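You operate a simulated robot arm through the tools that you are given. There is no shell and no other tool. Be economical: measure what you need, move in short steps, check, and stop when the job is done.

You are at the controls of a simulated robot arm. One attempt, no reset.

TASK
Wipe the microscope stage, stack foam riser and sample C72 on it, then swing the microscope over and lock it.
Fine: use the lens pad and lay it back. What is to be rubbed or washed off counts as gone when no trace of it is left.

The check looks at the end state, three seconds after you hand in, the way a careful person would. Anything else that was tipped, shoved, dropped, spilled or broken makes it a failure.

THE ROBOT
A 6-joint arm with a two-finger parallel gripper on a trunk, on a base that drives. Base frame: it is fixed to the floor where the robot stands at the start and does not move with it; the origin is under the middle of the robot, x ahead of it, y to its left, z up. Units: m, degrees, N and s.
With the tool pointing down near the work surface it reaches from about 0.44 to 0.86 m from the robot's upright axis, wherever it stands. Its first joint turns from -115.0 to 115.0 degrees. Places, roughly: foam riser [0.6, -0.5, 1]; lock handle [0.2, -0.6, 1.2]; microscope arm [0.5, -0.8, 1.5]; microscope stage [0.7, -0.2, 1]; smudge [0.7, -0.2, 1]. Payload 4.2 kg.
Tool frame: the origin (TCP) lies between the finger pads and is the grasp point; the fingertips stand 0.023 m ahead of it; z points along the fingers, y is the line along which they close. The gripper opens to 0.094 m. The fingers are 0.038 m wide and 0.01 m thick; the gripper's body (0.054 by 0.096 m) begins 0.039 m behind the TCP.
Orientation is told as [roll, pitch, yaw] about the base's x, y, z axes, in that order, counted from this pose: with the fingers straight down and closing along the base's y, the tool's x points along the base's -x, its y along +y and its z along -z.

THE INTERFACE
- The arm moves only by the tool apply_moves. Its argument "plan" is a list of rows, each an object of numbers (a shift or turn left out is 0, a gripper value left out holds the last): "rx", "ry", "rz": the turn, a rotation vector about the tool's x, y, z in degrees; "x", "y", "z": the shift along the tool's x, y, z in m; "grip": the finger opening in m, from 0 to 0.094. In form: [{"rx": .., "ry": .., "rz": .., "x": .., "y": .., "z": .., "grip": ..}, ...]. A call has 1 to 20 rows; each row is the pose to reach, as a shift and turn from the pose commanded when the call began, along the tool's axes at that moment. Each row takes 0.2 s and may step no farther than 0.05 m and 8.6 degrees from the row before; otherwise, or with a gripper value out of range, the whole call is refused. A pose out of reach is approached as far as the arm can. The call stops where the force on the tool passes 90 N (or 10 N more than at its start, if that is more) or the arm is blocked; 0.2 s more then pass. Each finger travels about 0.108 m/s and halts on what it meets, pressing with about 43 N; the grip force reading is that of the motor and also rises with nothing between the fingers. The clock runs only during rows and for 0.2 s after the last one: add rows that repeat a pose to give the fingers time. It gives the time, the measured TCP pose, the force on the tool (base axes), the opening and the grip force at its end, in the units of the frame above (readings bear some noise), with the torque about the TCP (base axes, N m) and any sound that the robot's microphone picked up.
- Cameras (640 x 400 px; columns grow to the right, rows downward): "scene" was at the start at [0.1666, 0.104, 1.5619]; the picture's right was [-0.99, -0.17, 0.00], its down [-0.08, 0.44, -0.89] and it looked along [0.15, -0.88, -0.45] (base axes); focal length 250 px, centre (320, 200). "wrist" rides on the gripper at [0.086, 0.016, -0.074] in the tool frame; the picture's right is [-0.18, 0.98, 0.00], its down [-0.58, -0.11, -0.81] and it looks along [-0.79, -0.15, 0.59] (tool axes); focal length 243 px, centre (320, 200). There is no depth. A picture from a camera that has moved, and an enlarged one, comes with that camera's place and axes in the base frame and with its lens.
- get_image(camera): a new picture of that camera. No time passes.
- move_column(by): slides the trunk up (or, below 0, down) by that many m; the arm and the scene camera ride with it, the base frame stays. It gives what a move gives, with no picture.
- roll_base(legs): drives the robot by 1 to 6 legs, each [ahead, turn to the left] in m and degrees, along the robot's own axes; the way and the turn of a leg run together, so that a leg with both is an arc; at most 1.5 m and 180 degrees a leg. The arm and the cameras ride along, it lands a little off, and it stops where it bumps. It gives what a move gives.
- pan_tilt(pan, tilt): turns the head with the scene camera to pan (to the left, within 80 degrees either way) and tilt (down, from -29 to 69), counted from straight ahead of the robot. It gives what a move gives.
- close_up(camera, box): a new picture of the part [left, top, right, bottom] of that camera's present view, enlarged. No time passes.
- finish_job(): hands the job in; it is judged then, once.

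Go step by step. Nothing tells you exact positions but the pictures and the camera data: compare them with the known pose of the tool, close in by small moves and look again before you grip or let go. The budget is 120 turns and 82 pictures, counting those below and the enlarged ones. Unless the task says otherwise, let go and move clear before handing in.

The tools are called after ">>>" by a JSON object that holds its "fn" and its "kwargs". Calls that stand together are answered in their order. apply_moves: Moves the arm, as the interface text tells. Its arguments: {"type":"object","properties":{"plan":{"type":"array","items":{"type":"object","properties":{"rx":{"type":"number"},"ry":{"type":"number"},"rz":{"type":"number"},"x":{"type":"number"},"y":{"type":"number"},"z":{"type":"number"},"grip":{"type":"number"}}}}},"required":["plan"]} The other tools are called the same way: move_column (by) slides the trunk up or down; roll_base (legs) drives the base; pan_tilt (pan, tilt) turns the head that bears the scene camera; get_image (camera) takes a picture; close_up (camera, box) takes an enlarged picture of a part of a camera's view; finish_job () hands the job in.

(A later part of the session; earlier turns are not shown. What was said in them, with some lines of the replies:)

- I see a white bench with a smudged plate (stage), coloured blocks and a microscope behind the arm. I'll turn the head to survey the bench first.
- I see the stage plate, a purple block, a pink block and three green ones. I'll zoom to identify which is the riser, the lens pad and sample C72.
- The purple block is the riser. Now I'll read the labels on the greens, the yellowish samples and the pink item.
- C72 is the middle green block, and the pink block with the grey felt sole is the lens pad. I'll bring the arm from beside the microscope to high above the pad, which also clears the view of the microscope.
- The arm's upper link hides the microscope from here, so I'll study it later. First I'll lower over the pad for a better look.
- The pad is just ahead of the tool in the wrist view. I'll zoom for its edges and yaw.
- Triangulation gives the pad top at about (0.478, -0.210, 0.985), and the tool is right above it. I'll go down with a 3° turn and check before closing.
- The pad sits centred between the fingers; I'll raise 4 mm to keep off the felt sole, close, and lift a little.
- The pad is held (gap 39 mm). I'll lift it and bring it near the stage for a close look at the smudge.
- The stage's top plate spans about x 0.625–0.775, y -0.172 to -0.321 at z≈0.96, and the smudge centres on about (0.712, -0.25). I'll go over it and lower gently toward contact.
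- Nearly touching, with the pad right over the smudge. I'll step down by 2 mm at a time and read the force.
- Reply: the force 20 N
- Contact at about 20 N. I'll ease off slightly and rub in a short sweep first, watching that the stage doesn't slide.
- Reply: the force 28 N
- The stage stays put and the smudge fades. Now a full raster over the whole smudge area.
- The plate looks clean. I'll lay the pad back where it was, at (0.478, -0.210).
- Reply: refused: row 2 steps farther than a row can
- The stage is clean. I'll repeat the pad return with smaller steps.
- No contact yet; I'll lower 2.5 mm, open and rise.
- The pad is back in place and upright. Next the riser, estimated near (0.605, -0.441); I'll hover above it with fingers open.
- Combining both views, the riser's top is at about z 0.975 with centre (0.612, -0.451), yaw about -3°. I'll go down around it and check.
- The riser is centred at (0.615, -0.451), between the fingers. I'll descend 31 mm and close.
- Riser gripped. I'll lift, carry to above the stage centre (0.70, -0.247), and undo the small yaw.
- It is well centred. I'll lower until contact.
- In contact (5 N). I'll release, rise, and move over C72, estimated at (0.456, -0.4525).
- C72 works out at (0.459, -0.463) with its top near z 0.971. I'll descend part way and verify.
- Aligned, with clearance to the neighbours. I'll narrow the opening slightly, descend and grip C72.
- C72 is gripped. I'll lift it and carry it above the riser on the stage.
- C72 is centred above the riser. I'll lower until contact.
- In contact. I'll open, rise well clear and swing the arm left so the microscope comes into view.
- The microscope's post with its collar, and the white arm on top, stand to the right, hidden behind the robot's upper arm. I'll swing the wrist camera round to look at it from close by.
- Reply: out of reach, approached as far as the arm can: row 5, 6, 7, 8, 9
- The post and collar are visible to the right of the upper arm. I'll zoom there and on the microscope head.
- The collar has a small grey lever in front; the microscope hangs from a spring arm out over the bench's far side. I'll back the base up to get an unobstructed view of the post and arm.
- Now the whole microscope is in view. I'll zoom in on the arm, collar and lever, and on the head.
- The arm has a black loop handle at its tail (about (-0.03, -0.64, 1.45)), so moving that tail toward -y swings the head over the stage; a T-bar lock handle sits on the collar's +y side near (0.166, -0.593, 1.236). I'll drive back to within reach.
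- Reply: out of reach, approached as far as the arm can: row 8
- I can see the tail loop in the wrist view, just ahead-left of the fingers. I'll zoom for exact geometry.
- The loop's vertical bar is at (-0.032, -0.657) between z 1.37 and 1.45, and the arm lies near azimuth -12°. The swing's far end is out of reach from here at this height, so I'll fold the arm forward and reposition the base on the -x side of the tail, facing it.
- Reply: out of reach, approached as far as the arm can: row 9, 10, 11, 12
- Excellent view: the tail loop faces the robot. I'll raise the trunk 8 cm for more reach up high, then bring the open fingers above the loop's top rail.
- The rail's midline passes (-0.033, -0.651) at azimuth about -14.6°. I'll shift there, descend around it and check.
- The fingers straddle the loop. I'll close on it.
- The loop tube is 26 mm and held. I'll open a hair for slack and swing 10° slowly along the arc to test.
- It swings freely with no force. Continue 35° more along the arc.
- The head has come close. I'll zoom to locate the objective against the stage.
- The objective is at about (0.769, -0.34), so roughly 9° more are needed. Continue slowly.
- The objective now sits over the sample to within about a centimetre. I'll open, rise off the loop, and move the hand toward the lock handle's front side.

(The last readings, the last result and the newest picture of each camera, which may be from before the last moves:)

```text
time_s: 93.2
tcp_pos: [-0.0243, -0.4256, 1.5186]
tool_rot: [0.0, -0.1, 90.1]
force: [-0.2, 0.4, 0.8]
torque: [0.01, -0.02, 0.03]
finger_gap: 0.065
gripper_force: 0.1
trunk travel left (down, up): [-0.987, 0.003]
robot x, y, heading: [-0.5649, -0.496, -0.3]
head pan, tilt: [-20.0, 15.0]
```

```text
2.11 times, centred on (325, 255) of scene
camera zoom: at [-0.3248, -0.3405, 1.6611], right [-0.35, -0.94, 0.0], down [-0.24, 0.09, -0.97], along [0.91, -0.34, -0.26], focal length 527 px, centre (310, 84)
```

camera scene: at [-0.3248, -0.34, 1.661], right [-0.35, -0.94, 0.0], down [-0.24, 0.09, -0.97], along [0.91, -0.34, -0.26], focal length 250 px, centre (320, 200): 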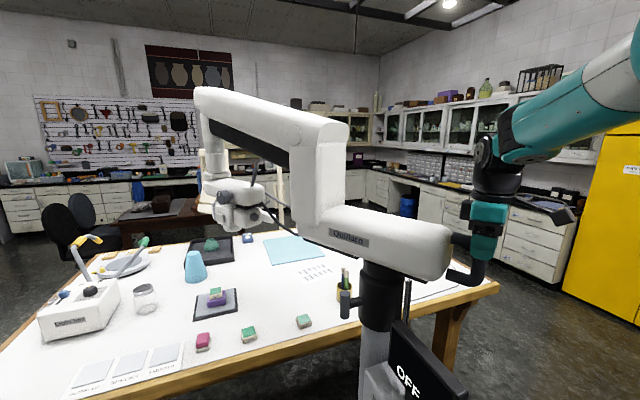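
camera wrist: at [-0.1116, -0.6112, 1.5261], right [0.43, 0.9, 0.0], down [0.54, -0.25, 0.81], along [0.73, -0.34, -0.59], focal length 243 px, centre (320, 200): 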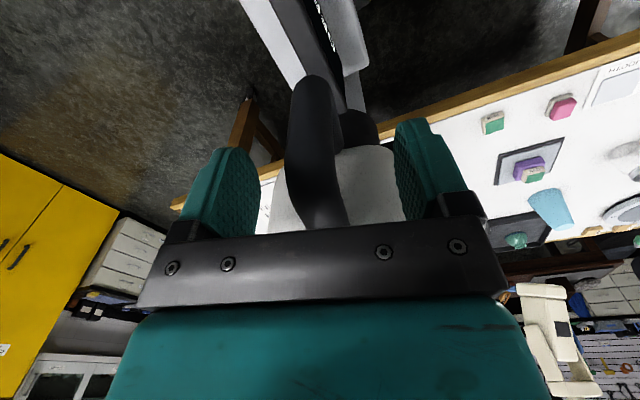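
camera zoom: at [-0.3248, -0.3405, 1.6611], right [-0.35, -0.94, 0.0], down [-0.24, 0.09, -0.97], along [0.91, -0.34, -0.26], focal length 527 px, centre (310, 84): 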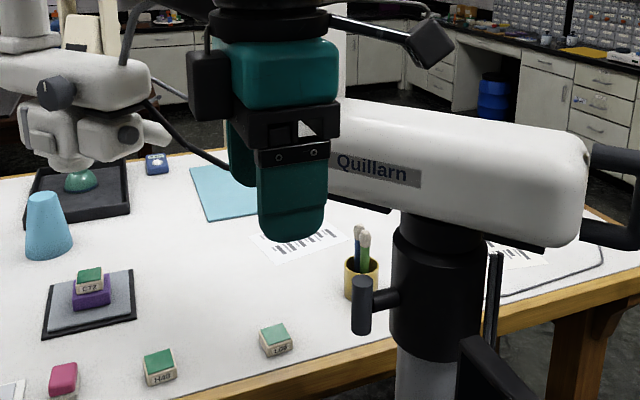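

The microscope stays in place and the T-bar is plain to see at (0.168, -0.593, 1.235). I'll tilt the hand to point along -y and bring it in front of the T-bar.

>>> {"fn": "apply_moves", "kwargs": {"plan": [{"x": 0.0021, "y": -0.016, "z": 0.0236, "ry": 7.5}, {"x": 0.0042, "y": -0.032, "z": 0.0472, "ry": 15}, {"x": 0.0063, "y": -0.048, "z": 0.0708, "ry": 22.5}, {"x": 0.0083, "y": -0.064, "z": 0.0943, "ry": 30}, {"x": 0.0104, "y": -0.08, "z": 0.1179, "ry": 37.5}, {"x": 0.0125, "y": -0.096, "z": 0.1415, "ry": 45}, {"x": 0.0146, "y": -0.112, "z": 0.1651, "ry": 52.5}, {"x": 0.0167, "y": -0.128, "z": 0.1887, "ry": 60}, {"x": 0.0188, "y": -0.144, "z": 0.2123, "ry": 67.5}, {"x": 0.0208, "y": -0.16, "z": 0.2358, "ry": 75}, {"x": 0.0229, "y": -0.176, "z": 0.2594, "ry": 82.5}, {"x": 0.025, "y": -0.192, "z": 0.283, "ry": 90}]}}

>>> {"fn": "get_image", "kwargs": {"camera": "wrist"}}

>>> {"fn": "get_image", "kwargs": {"camera": "scene"}}

```text
time_s: 95.8
tcp_pos: [0.0015, -0.5803, 1.1942]
tool_rot: [-1.5, 85.8, 90.1]
force: [0.7, 0.6, 0.6]
torque: [0.02, -0.02, 0.05]
finger_gap: 0.0649
gripper_force: 0.0
out of reach, approached as far as the arm can: row 6, 7, 8, 9, 10, 11, 12
trunk travel left (down, up): [-0.987, 0.003]
robot x, y, heading: [-0.5603, -0.5011, -0.4]
head pan, tilt: [-20.0, 15.0]
```

```text
13 pictures are left
camera wrist: at [-0.0159, -0.5107, 1.2855], right [-0.98, -0.01, -0.19], down [0.09, 0.85, -0.52], along [0.16, -0.53, -0.83], focal length 243 px, centre (320, 200)
```

wrist: 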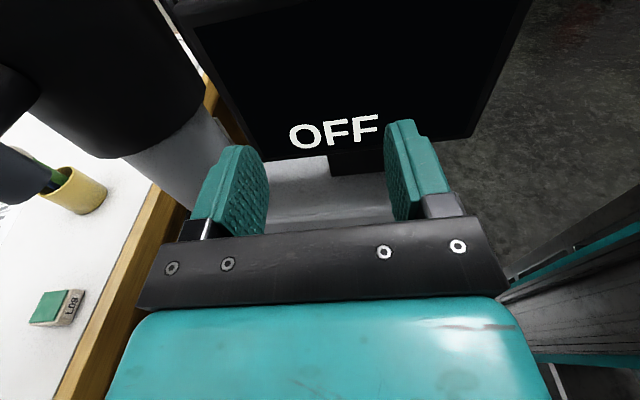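

```text
12 pictures are left
camera scene: at [-0.3248, -0.3399, 1.6611], right [-0.35, -0.94, 0.0], down [-0.24, 0.09, -0.97], along [0.91, -0.34, -0.26], focal length 250 px, centre (320, 200)
```

scene: 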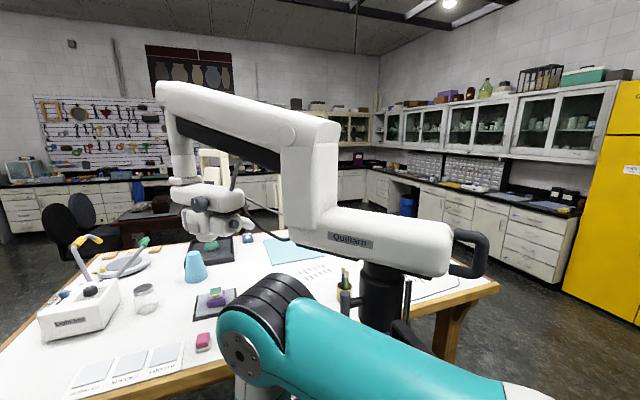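

The tool can't point along -y from this base position; it stopped short at (0.00, -0.58). I'll back the hand out the way it came and then drive to a spot in front of the lock handle.

>>> {"fn": "apply_moves", "kwargs": {"plan": [{"z": -0.025, "x": 0.02, "ry": -6}, {"z": -0.05, "x": 0.04, "ry": -12}, {"z": -0.075, "x": 0.065, "ry": -18}, {"z": -0.095, "x": 0.09, "ry": -25}, {"z": -0.11, "x": 0.12, "ry": -32, "y": 0.005}, {"z": -0.12, "x": 0.15, "ry": -39, "y": 0.01}, {"z": -0.13, "x": 0.18, "ry": -46, "y": 0.015}, {"z": -0.135, "x": 0.21, "ry": -53, "y": 0.02}, {"z": -0.14, "x": 0.24, "ry": -60, "y": 0.025}, {"z": -0.145, "x": 0.27, "ry": -67, "y": 0.025}, {"z": -0.15, "x": 0.3, "ry": -75, "y": 0.025}, {"z": -0.155, "x": 0.32, "ry": -82, "y": 0.025}, {"z": -0.155, "x": 0.326, "ry": -86, "y": 0.025}]}}

```text
time_s: 98.6
tcp_pos: [-0.026, -0.4526, 1.5246]
tool_rot: [-0.1, -0.3, 91.5]
force: [0.0, 0.4, 0.3]
torque: [0.03, 0.0, -0.01]
finger_gap: 0.065
gripper_force: 0.0
trunk travel left (down, up): [-0.987, 0.003]
robot x, y, heading: [-0.5658, -0.502, -0.5]
head pan, tilt: [-20.0, 15.0]
```

>>> {"fn": "roll_base", "kwargs": {"legs": [[0, 57], [0.66, 0], [0, -117]]}}

>>> {"fn": "pan_tilt", "kwargs": {"pan": -5, "tilt": 25}}

>>> {"fn": "get_image", "kwargs": {"camera": "scene"}}

```text
time_s: 109.7
tcp_pos: [0.1161, -0.3905, 1.5249]
tool_rot: [0.0, -0.3, 30.8]
force: [-0.4, 0.9, 0.4]
torque: [0.01, -0.01, 0.0]
finger_gap: 0.065
gripper_force: 0.1
trunk travel left (down, up): [-0.987, 0.003]
robot x, y, heading: [-0.1904, 0.0576, -61.0]
head pan, tilt: [-20.0, 15.0]
```

```text
time_s: 110.5
tcp_pos: [0.1169, -0.3903, 1.5251]
tool_rot: [-0.1, -0.3, 30.8]
force: [-0.5, 0.3, 0.8]
torque: [-0.01, 0.02, 0.0]
finger_gap: 0.065
gripper_force: 0.0
trunk travel left (down, up): [-0.987, 0.003]
robot x, y, heading: [-0.1918, 0.0576, -61.2]
head pan, tilt: [-5.0, 25.0]
```

```text
11 pictures are left
camera scene: at [0.0887, -0.0683, 1.6448], right [-0.91, -0.4, 0.0], down [-0.17, 0.39, -0.91], along [0.37, -0.83, -0.42], focal length 250 px, centre (320, 200)
```

scene: 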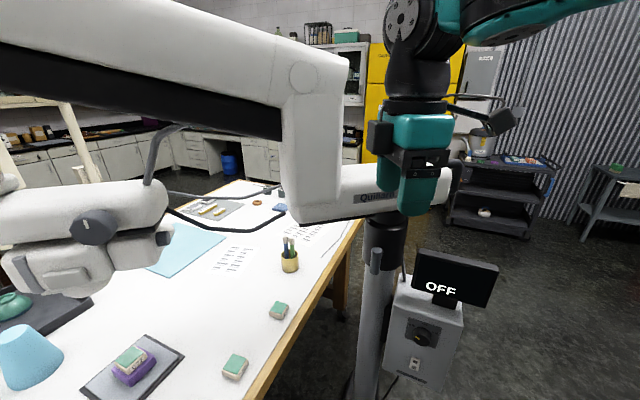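

The lock handle is now straight ahead. I'll turn the hand's yaw to -90° first.

>>> {"fn": "apply_moves", "kwargs": {"plan": [{"rz": 8}, {"rz": 16}, {"rz": 24}, {"rz": 32}, {"rz": 40}, {"rz": 48}, {"rz": 56}, {"rz": 64}, {"rz": 72}, {"rz": 80}, {"rz": 88}, {"rz": 96}, {"rz": 104}, {"rz": 112}, {"rz": 120.8}]}}

```text
refused: row 15 steps farther than a row can; nothing moved
```

>>> {"fn": "apply_moves", "kwargs": {"plan": [{"rz": 8}, {"rz": 16}, {"rz": 24}, {"rz": 32}, {"rz": 40}, {"rz": 48}, {"rz": 56}, {"rz": 64}, {"rz": 72}, {"rz": 80}, {"rz": 88}, {"rz": 96}, {"rz": 104}, {"rz": 112}, {"rz": 117}, {"rz": 120.8}]}}

>>> {"fn": "apply_moves", "kwargs": {"plan": [{"x": -0.005, "y": 0.0043, "z": 0.0241, "ry": -7.5}, {"x": -0.01, "y": 0.0085, "z": 0.0482, "ry": -15}, {"x": -0.015, "y": 0.0128, "z": 0.0723, "ry": -22.5}, {"x": -0.02, "y": 0.017, "z": 0.0963, "ry": -30}, {"x": -0.025, "y": 0.0213, "z": 0.1204, "ry": -37.5}, {"x": -0.03, "y": 0.0255, "z": 0.1445, "ry": -45}]}}

```text
time_s: 113.9
tcp_pos: [0.1158, -0.3904, 1.5245]
tool_rot: [0.3, 0.1, -90.2]
force: [-0.3, 0.7, 0.5]
torque: [0.03, -0.01, 0.02]
finger_gap: 0.0652
gripper_force: 0.0
trunk travel left (down, up): [-0.987, 0.003]
robot x, y, heading: [-0.1962, 0.0548, -61.2]
head pan, tilt: [-5.0, 25.0]
```

```text
time_s: 115.3
tcp_pos: [0.144, -0.4196, 1.3823]
tool_rot: [0.4, -45.1, -90.3]
force: [-0.5, 0.8, 0.0]
torque: [0.0, -0.03, 0.01]
finger_gap: 0.0648
gripper_force: 0.0
trunk travel left (down, up): [-0.987, 0.003]
robot x, y, heading: [-0.1955, 0.0567, -61.2]
head pan, tilt: [-5.0, 25.0]
```

Reachable this time. I'll finish the tilt to horizontal, ending in front of the T-bar.

>>> {"fn": "apply_moves", "kwargs": {"plan": [{"x": 0.0137, "y": 0.004, "z": 0.0207, "ry": -7.5}, {"x": 0.0273, "y": 0.008, "z": 0.0415, "ry": -15}, {"x": 0.041, "y": 0.012, "z": 0.0622, "ry": -22.5}, {"x": 0.0547, "y": 0.016, "z": 0.0829, "ry": -30}, {"x": 0.0683, "y": 0.02, "z": 0.1037, "ry": -37.5}, {"x": 0.082, "y": 0.024, "z": 0.1244, "ry": -45}, {"x": 0.082, "y": 0.024, "z": 0.1244, "ry": -45}]}}

>>> {"fn": "get_image", "kwargs": {"camera": "wrist"}}

>>> {"fn": "close_up", "kwargs": {"camera": "scene", "box": [260, 180, 480, 380]}}

```text
time_s: 116.9
tcp_pos: [0.1651, -0.4429, 1.2496]
tool_rot: [2.5, -83.6, -92.6]
force: [-0.5, 0.0, 0.4]
torque: [0.0, 0.02, -0.02]
finger_gap: 0.0651
gripper_force: 0.0
out of reach, approached as far as the arm can: row 6, 7
trunk travel left (down, up): [-0.987, 0.003]
robot x, y, heading: [-0.1917, 0.0592, -61.2]
head pan, tilt: [-5.0, 25.0]
```

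```text
10 pictures are left
camera wrist: at [0.1821, -0.3581, 1.1708], right [0.98, -0.02, 0.19], down [-0.11, 0.74, 0.67], along [-0.15, -0.67, 0.72], focal length 243 px, centre (320, 200)
```

wrist: 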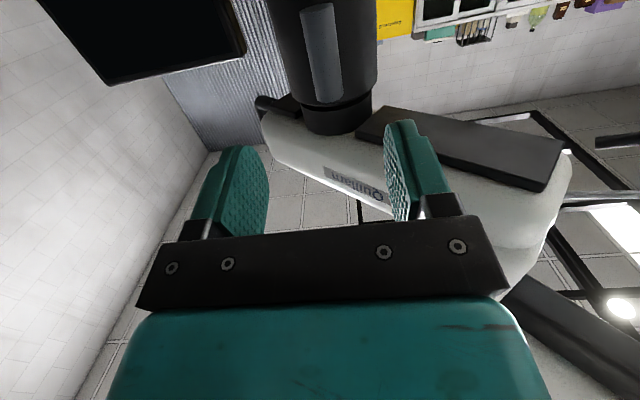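

```text
2.00 times, centred on (370, 280) of scene
camera zoom: at [0.0889, -0.0683, 1.6448], right [-0.91, -0.4, 0.0], down [-0.17, 0.39, -0.91], along [0.37, -0.83, -0.42], focal length 501 px, centre (220, 40)
```

zoom: 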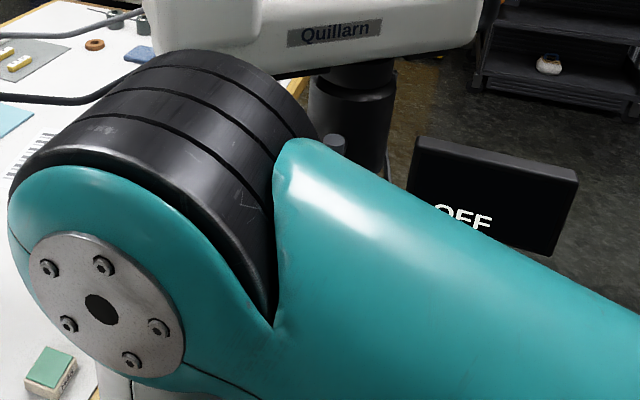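

The T-bar is straight ahead at (0.167, -0.593, 1.235). I'll advance most of the way, levelling the tool, and look again.

>>> {"fn": "apply_moves", "kwargs": {"plan": [{"z": 0.03, "ry": -2}, {"z": 0.055, "x": -0.001, "y": 0.001, "ry": -4}, {"z": 0.08, "x": -0.002, "y": 0.002, "ry": -6.4}, {"z": 0.105, "x": -0.003, "y": 0.002, "ry": -6.4}, {"z": 0.105, "x": -0.003, "y": 0.002, "ry": -6.4}]}}

>>> {"fn": "get_image", "kwargs": {"camera": "wrist"}}

```text
time_s: 118.1
tcp_pos: [0.1962, -0.5517, 1.2557]
tool_rot: [3.1, -85.9, -93.1]
force: [-1.4, 22.2, 1.3]
torque: [-0.4, 0.02, -0.74]
finger_gap: 0.0654
gripper_force: 0.5
out of reach, approached as far as the arm can: row 1, 2, 3, 4, 5
trunk travel left (down, up): [-0.987, 0.003]
robot x, y, heading: [-0.192, 0.0504, -61.0]
head pan, tilt: [-5.0, 25.0]
```

```text
8 pictures are left
camera wrist: at [0.2133, -0.4703, 1.1751], right [0.98, -0.01, 0.19], down [-0.11, 0.76, 0.64], along [-0.15, -0.65, 0.75], focal length 243 px, centre (320, 200)
```

wrist: 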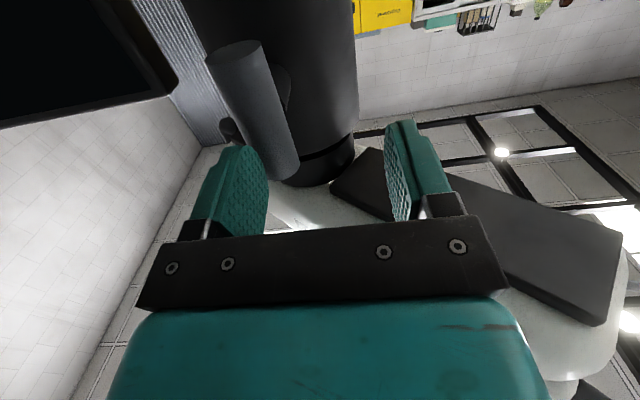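

The wrist folds up too tightly here and drifted sideways until a finger touched the bar. I'll back the hand off straight away, then back the base 0.17 m so the arm can extend properly.

>>> {"fn": "apply_moves", "kwargs": {"plan": [{"z": -0.02}, {"z": -0.045}, {"z": -0.07}]}}

>>> {"fn": "roll_base", "kwargs": {"legs": [[-0.17, 0]]}}

>>> {"fn": "get_image", "kwargs": {"camera": "wrist"}}

```text
time_s: 118.9
tcp_pos: [0.1986, -0.4868, 1.2604]
tool_rot: [2.6, -84.0, -92.8]
force: [-0.6, 0.2, -1.0]
torque: [0.0, 0.01, -0.03]
finger_gap: 0.0651
gripper_force: 0.0
out of reach, approached as far as the arm can: row 2, 3
trunk travel left (down, up): [-0.987, 0.003]
robot x, y, heading: [-0.1915, 0.0545, -61.1]
head pan, tilt: [-5.0, 25.0]
```

```text
time_s: 120.3
tcp_pos: [0.1169, -0.3374, 1.2604]
tool_rot: [2.3, -84.0, -92.5]
force: [0.3, 0.3, -0.4]
torque: [-0.03, 0.02, 0.0]
finger_gap: 0.0648
gripper_force: 0.2
trunk travel left (down, up): [-0.987, 0.003]
robot x, y, heading: [-0.2742, 0.2053, -60.9]
head pan, tilt: [-5.0, 25.0]
```

```text
7 pictures are left
camera wrist: at [0.1343, -0.2528, 1.1826], right [0.98, -0.02, 0.19], down [-0.11, 0.74, 0.66], along [-0.15, -0.67, 0.73], focal length 243 px, centre (320, 200)
```

wrist: 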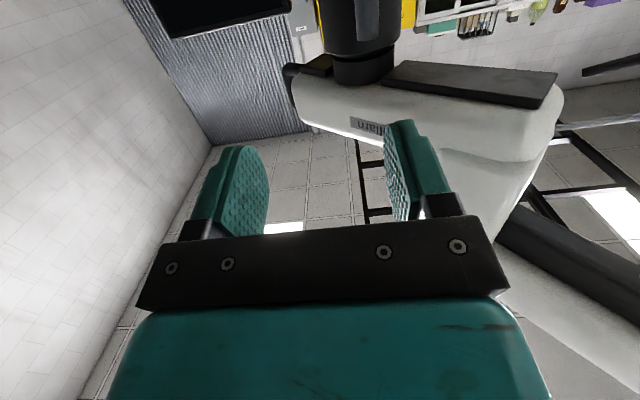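

Now I'll extend to a spot 7 cm in front of the bar and level the tool.

>>> {"fn": "apply_moves", "kwargs": {"plan": [{"z": 0.031, "y": 0.008}, {"z": 0.062, "y": 0.017}, {"z": 0.092, "y": 0.025, "ry": -1.5}, {"z": 0.123, "y": 0.033, "ry": -3, "x": 0.001}, {"z": 0.154, "y": 0.042, "ry": -4.5, "x": 0.002}, {"z": 0.184, "y": 0.05, "ry": -6, "x": 0.0037}, {"z": 0.184, "y": 0.05, "ry": -6, "x": 0.0037}]}}

```text
time_s: 122.0
tcp_pos: [0.1662, -0.5183, 1.238]
tool_rot: [99.1, -89.8, 170.7]
force: [0.2, -0.3, 0.1]
torque: [0.0, 0.01, 0.05]
finger_gap: 0.0648
gripper_force: 0.0
trunk travel left (down, up): [-0.987, 0.003]
robot x, y, heading: [-0.2746, 0.2053, -61.4]
head pan, tilt: [-5.0, 25.0]
```

Reached and level. Now advance 7.4 cm onto the bar.

>>> {"fn": "apply_moves", "kwargs": {"plan": [{"z": 0.025}, {"z": 0.05}, {"z": 0.074}]}}

>>> {"fn": "get_image", "kwargs": {"camera": "wrist"}}

```text
time_s: 122.8
tcp_pos: [0.167, -0.594, 1.2364]
tool_rot: [99.8, -89.8, 170.0]
force: [0.4, 0.0, 0.1]
torque: [0.03, 0.01, 0.03]
finger_gap: 0.0649
gripper_force: 0.0
trunk travel left (down, up): [-0.987, 0.003]
robot x, y, heading: [-0.2722, 0.2046, -61.0]
head pan, tilt: [-5.0, 25.0]
```

```text
6 pictures are left
camera wrist: at [0.1846, -0.518, 1.1502], right [0.98, 0.0, 0.19], down [-0.11, 0.81, 0.58], along [-0.15, -0.59, 0.79], focal length 243 px, centre (320, 200)
```

wrist: 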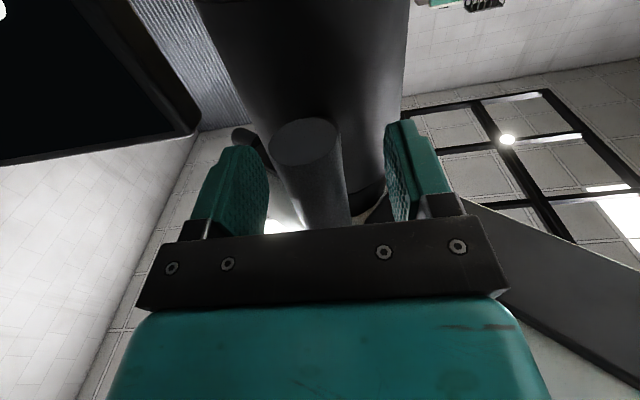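

The bar is between the fingers. I'll grip it and try a small clockwise turn, watching torque and sound.

>>> {"fn": "apply_moves", "kwargs": {"plan": [{"grip": 0.04}, {"grip": 0.025}, {"grip": 0.015}, {"grip": 0.015}, {"rz": 3}, {"rz": 6}, {"rz": 10}, {"rz": 10}]}}

```text
time_s: 124.5
tcp_pos: [0.1669, -0.5944, 1.2366]
tool_rot: [89.6, -79.8, -179.7]
force: [-2.5, 0.8, -11.0]
torque: [-1.28, 0.0, -0.11]
finger_gap: 0.0256
gripper_force: 45.6
trunk travel left (down, up): [-0.987, 0.003]
robot x, y, heading: [-0.2738, 0.205, -60.8]
head pan, tilt: [-5.0, 25.0]
```

No torque resistance about the stem, so it turns. Continue clockwise to 50° and look.

>>> {"fn": "apply_moves", "kwargs": {"plan": [{"rz": 5}, {"rz": 10}, {"rz": 15}, {"rz": 20}, {"rz": 25}, {"rz": 30}, {"rz": 35}, {"rz": 40}]}}

>>> {"fn": "get_image", "kwargs": {"camera": "wrist"}}

```text
time_s: 126.3
tcp_pos: [0.1703, -0.5944, 1.238]
tool_rot: [90.2, -39.7, 180.0]
force: [18.2, -6.6, -9.1]
torque: [-0.1, 0.02, -0.23]
finger_gap: 0.0255
gripper_force: 44.9
trunk travel left (down, up): [-0.987, 0.003]
robot x, y, heading: [-0.2771, 0.2057, -61.1]
head pan, tilt: [-5.0, 25.0]
```

```text
5 pictures are left
camera wrist: at [0.2464, -0.5181, 1.1951], right [0.49, 0.0, 0.87], down [-0.52, 0.81, 0.29], along [-0.7, -0.59, 0.39], focal length 243 px, centre (320, 200)
```

wrist: 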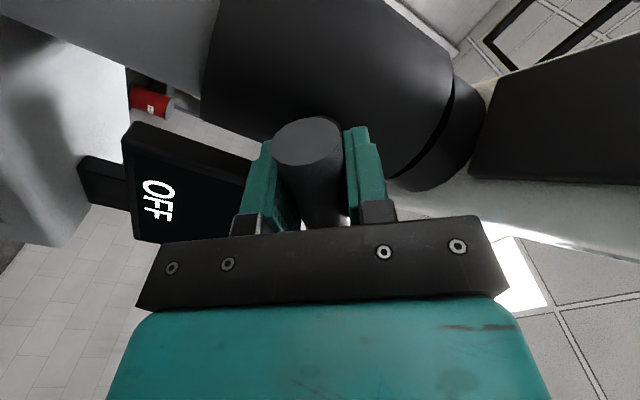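

The handle turns with the grip. I'll turn on toward 90°, easing the side load a little.

>>> {"fn": "apply_moves", "kwargs": {"plan": [{"rz": 5, "x": 0.0015, "y": 0.001}, {"rz": 10, "x": 0.002, "y": 0.0015}, {"rz": 15, "x": 0.002, "y": 0.0015}, {"rz": 20, "x": 0.002, "y": 0.0015}, {"rz": 25, "x": 0.002, "y": 0.0015}, {"rz": 30, "x": 0.002, "y": 0.0015}, {"rz": 35, "x": 0.002, "y": 0.0015}, {"rz": 40, "x": 0.002, "y": 0.0015}, {"rz": 40, "x": 0.002, "y": 0.0015}]}}

```text
time_s: 128.3
tcp_pos: [0.1687, -0.5943, 1.2393]
tool_rot: [90.2, 0.3, 179.9]
force: [19.2, -11.4, 12.6]
torque: [-0.03, 0.38, -0.75]
finger_gap: 0.0257
gripper_force: 44.6
trunk travel left (down, up): [-0.987, 0.003]
robot x, y, heading: [-0.2757, 0.2031, -61.3]
head pan, tilt: [-5.0, 25.0]
```

It's now horizontal, with a slight torque appearing. I'll try a few degrees more to feel for the stop.

>>> {"fn": "apply_moves", "kwargs": {"plan": [{"rz": 2}, {"rz": 4}, {"rz": 6}]}}

```text
time_s: 129.2
tcp_pos: [0.169, -0.5933, 1.2393]
tool_rot: [90.2, 6.2, 179.7]
force: [13.4, -12.8, 23.6]
torque: [-0.01, 2.25, -0.45]
finger_gap: 0.0289
gripper_force: 44.5
trunk travel left (down, up): [-0.987, 0.003]
robot x, y, heading: [-0.2735, 0.2059, -60.9]
head pan, tilt: [-5.0, 25.0]
```

There's a firm stop at 90°, so the handle is locked. I'll relax to 90°, open and withdraw straight back.

>>> {"fn": "apply_moves", "kwargs": {"plan": [{"rz": -5}, {"rz": -5, "grip": 0.04}, {"rz": -5, "grip": 0.065}, {"rz": -5, "grip": 0.065}, {"rz": -5, "z": -0.03}, {"rz": -5, "z": -0.06}, {"rz": -5, "z": -0.09}, {"rz": -5, "z": -0.12}]}}

>>> {"fn": "get_image", "kwargs": {"camera": "scene"}}

```text
time_s: 130.9
tcp_pos: [0.1702, -0.4729, 1.2386]
tool_rot: [90.0, 1.2, 179.8]
force: [0.6, -0.4, -0.1]
torque: [0.0, 0.04, -0.03]
finger_gap: 0.065
gripper_force: 0.1
trunk travel left (down, up): [-0.987, 0.003]
robot x, y, heading: [-0.2746, 0.204, -61.1]
head pan, tilt: [-5.0, 25.0]
```

```text
4 pictures are left
camera scene: at [0.0066, 0.0808, 1.6448], right [-0.91, -0.4, 0.0], down [-0.17, 0.39, -0.91], along [0.37, -0.83, -0.42], focal length 250 px, centre (320, 200)
```

scene: 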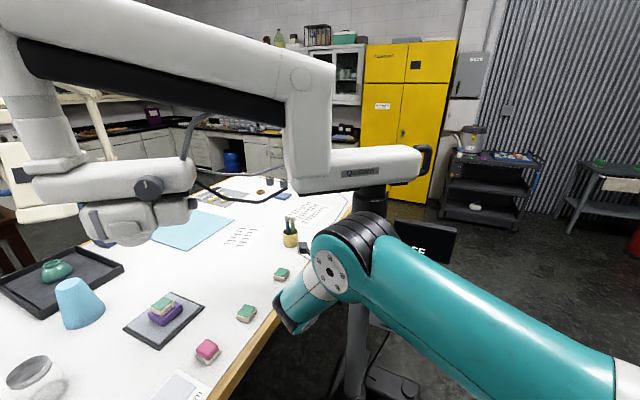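

The microscope hangs near the stage; I'll zoom to check its alignment precisely before finishing.

>>> {"fn": "close_up", "kwargs": {"camera": "scene", "box": [70, 170, 230, 350]}}

```text
2.22 times, centred on (150, 260) of scene
camera zoom: at [0.0066, 0.0808, 1.6448], right [-0.91, -0.4, 0.0], down [-0.17, 0.39, -0.91], along [0.37, -0.83, -0.42], focal length 557 px, centre (698, 67)
```

zoom: 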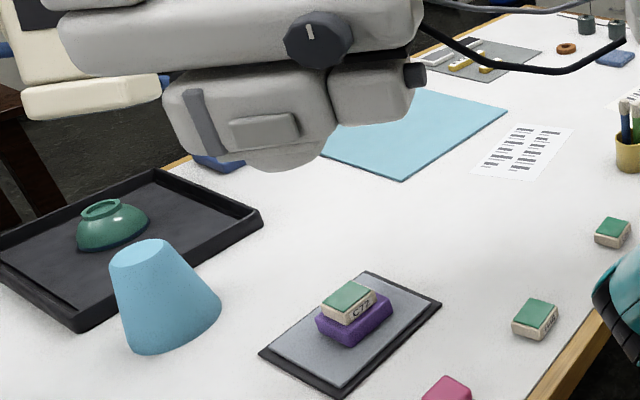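

The objective is at about (0.695, -0.240), within 1 cm over the sample. I'll check the lock handle, then back the robot clear.

>>> {"fn": "roll_base", "kwargs": {"legs": [[-0.25, 0]]}}

>>> {"fn": "get_image", "kwargs": {"camera": "wrist"}}

>>> {"fn": "get_image", "kwargs": {"camera": "scene"}}

```text
time_s: 132.8
tcp_pos: [0.0451, -0.2487, 1.2394]
tool_rot: [90.0, 1.2, 179.8]
force: [0.4, -0.3, 0.1]
torque: [-0.02, -0.03, 0.0]
finger_gap: 0.0651
gripper_force: 0.1
trunk travel left (down, up): [-0.987, 0.003]
robot x, y, heading: [-0.3987, 0.4282, -61.1]
head pan, tilt: [-5.0, 25.0]
```

```text
2 pictures are left
camera wrist: at [0.1326, -0.1735, 1.2566], right [-0.21, 0.0, 0.98], down [-0.58, 0.81, -0.12], along [-0.79, -0.59, -0.17], focal length 243 px, centre (320, 200)
```

wrist: 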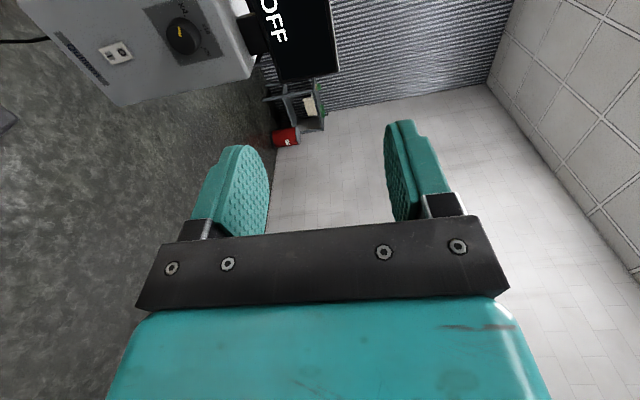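

```text
1 pictures are left
camera scene: at [-0.1171, 0.3041, 1.6447], right [-0.92, -0.4, 0.0], down [-0.17, 0.39, -0.91], along [0.36, -0.83, -0.42], focal length 250 px, centre (320, 200)
```

scene: 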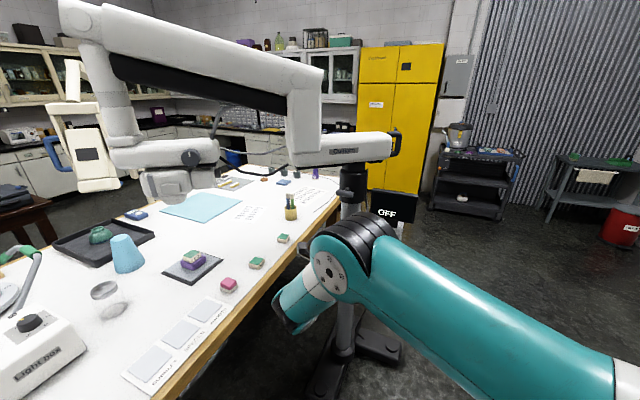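

>>> {"fn": "close_up", "kwargs": {"camera": "scene", "box": [310, 120, 430, 230]}}

```text
3.64 times, centred on (370, 175) of scene
camera zoom: at [-0.1171, 0.3041, 1.6447], right [-0.92, -0.4, 0.0], down [-0.17, 0.39, -0.91], along [0.36, -0.83, -0.42], focal length 911 px, centre (138, 291)
```

zoom: 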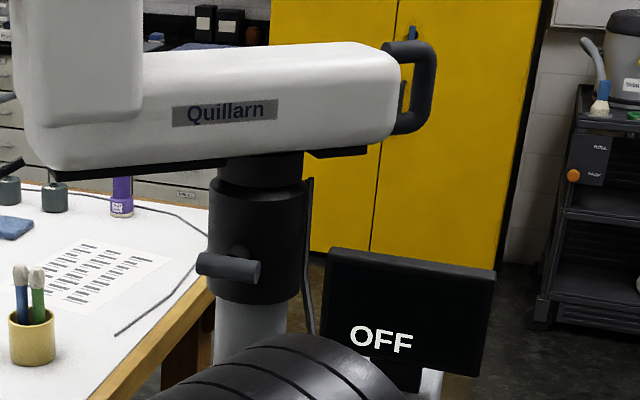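

The lock bar now lies horizontal against its stop. The stack stands on the clean stage under the microscope, the pad is back in place, and the arm is clear, so I'm handing in.

>>> {"fn": "finish_job", "kwargs": {}}

```text
The job is handed in.
```

I've handed the job in; no verdict came back.

- **Stage:** I wiped it with the lens pad until no trace of the smudge showed, then laid the pad back where it was.
- **Stack:** The foam riser sits in the middle of the stage, with sample C72 on top of it.
- **Microscope:** I swung it over by its tail handle. By my estimate from the pictures, the objective is within about 1 cm of the sample's centre.
- **Lock:** I turned the lock handle 90° clockwise to a firm stop, and the last picture shows it horizontal. I did not push the microscope afterwards to test that it holds.

On a first try at the lock handle, one finger touched its bar with about 22 N. I backed off, and nothing looked displaced in the pictures afterwards.
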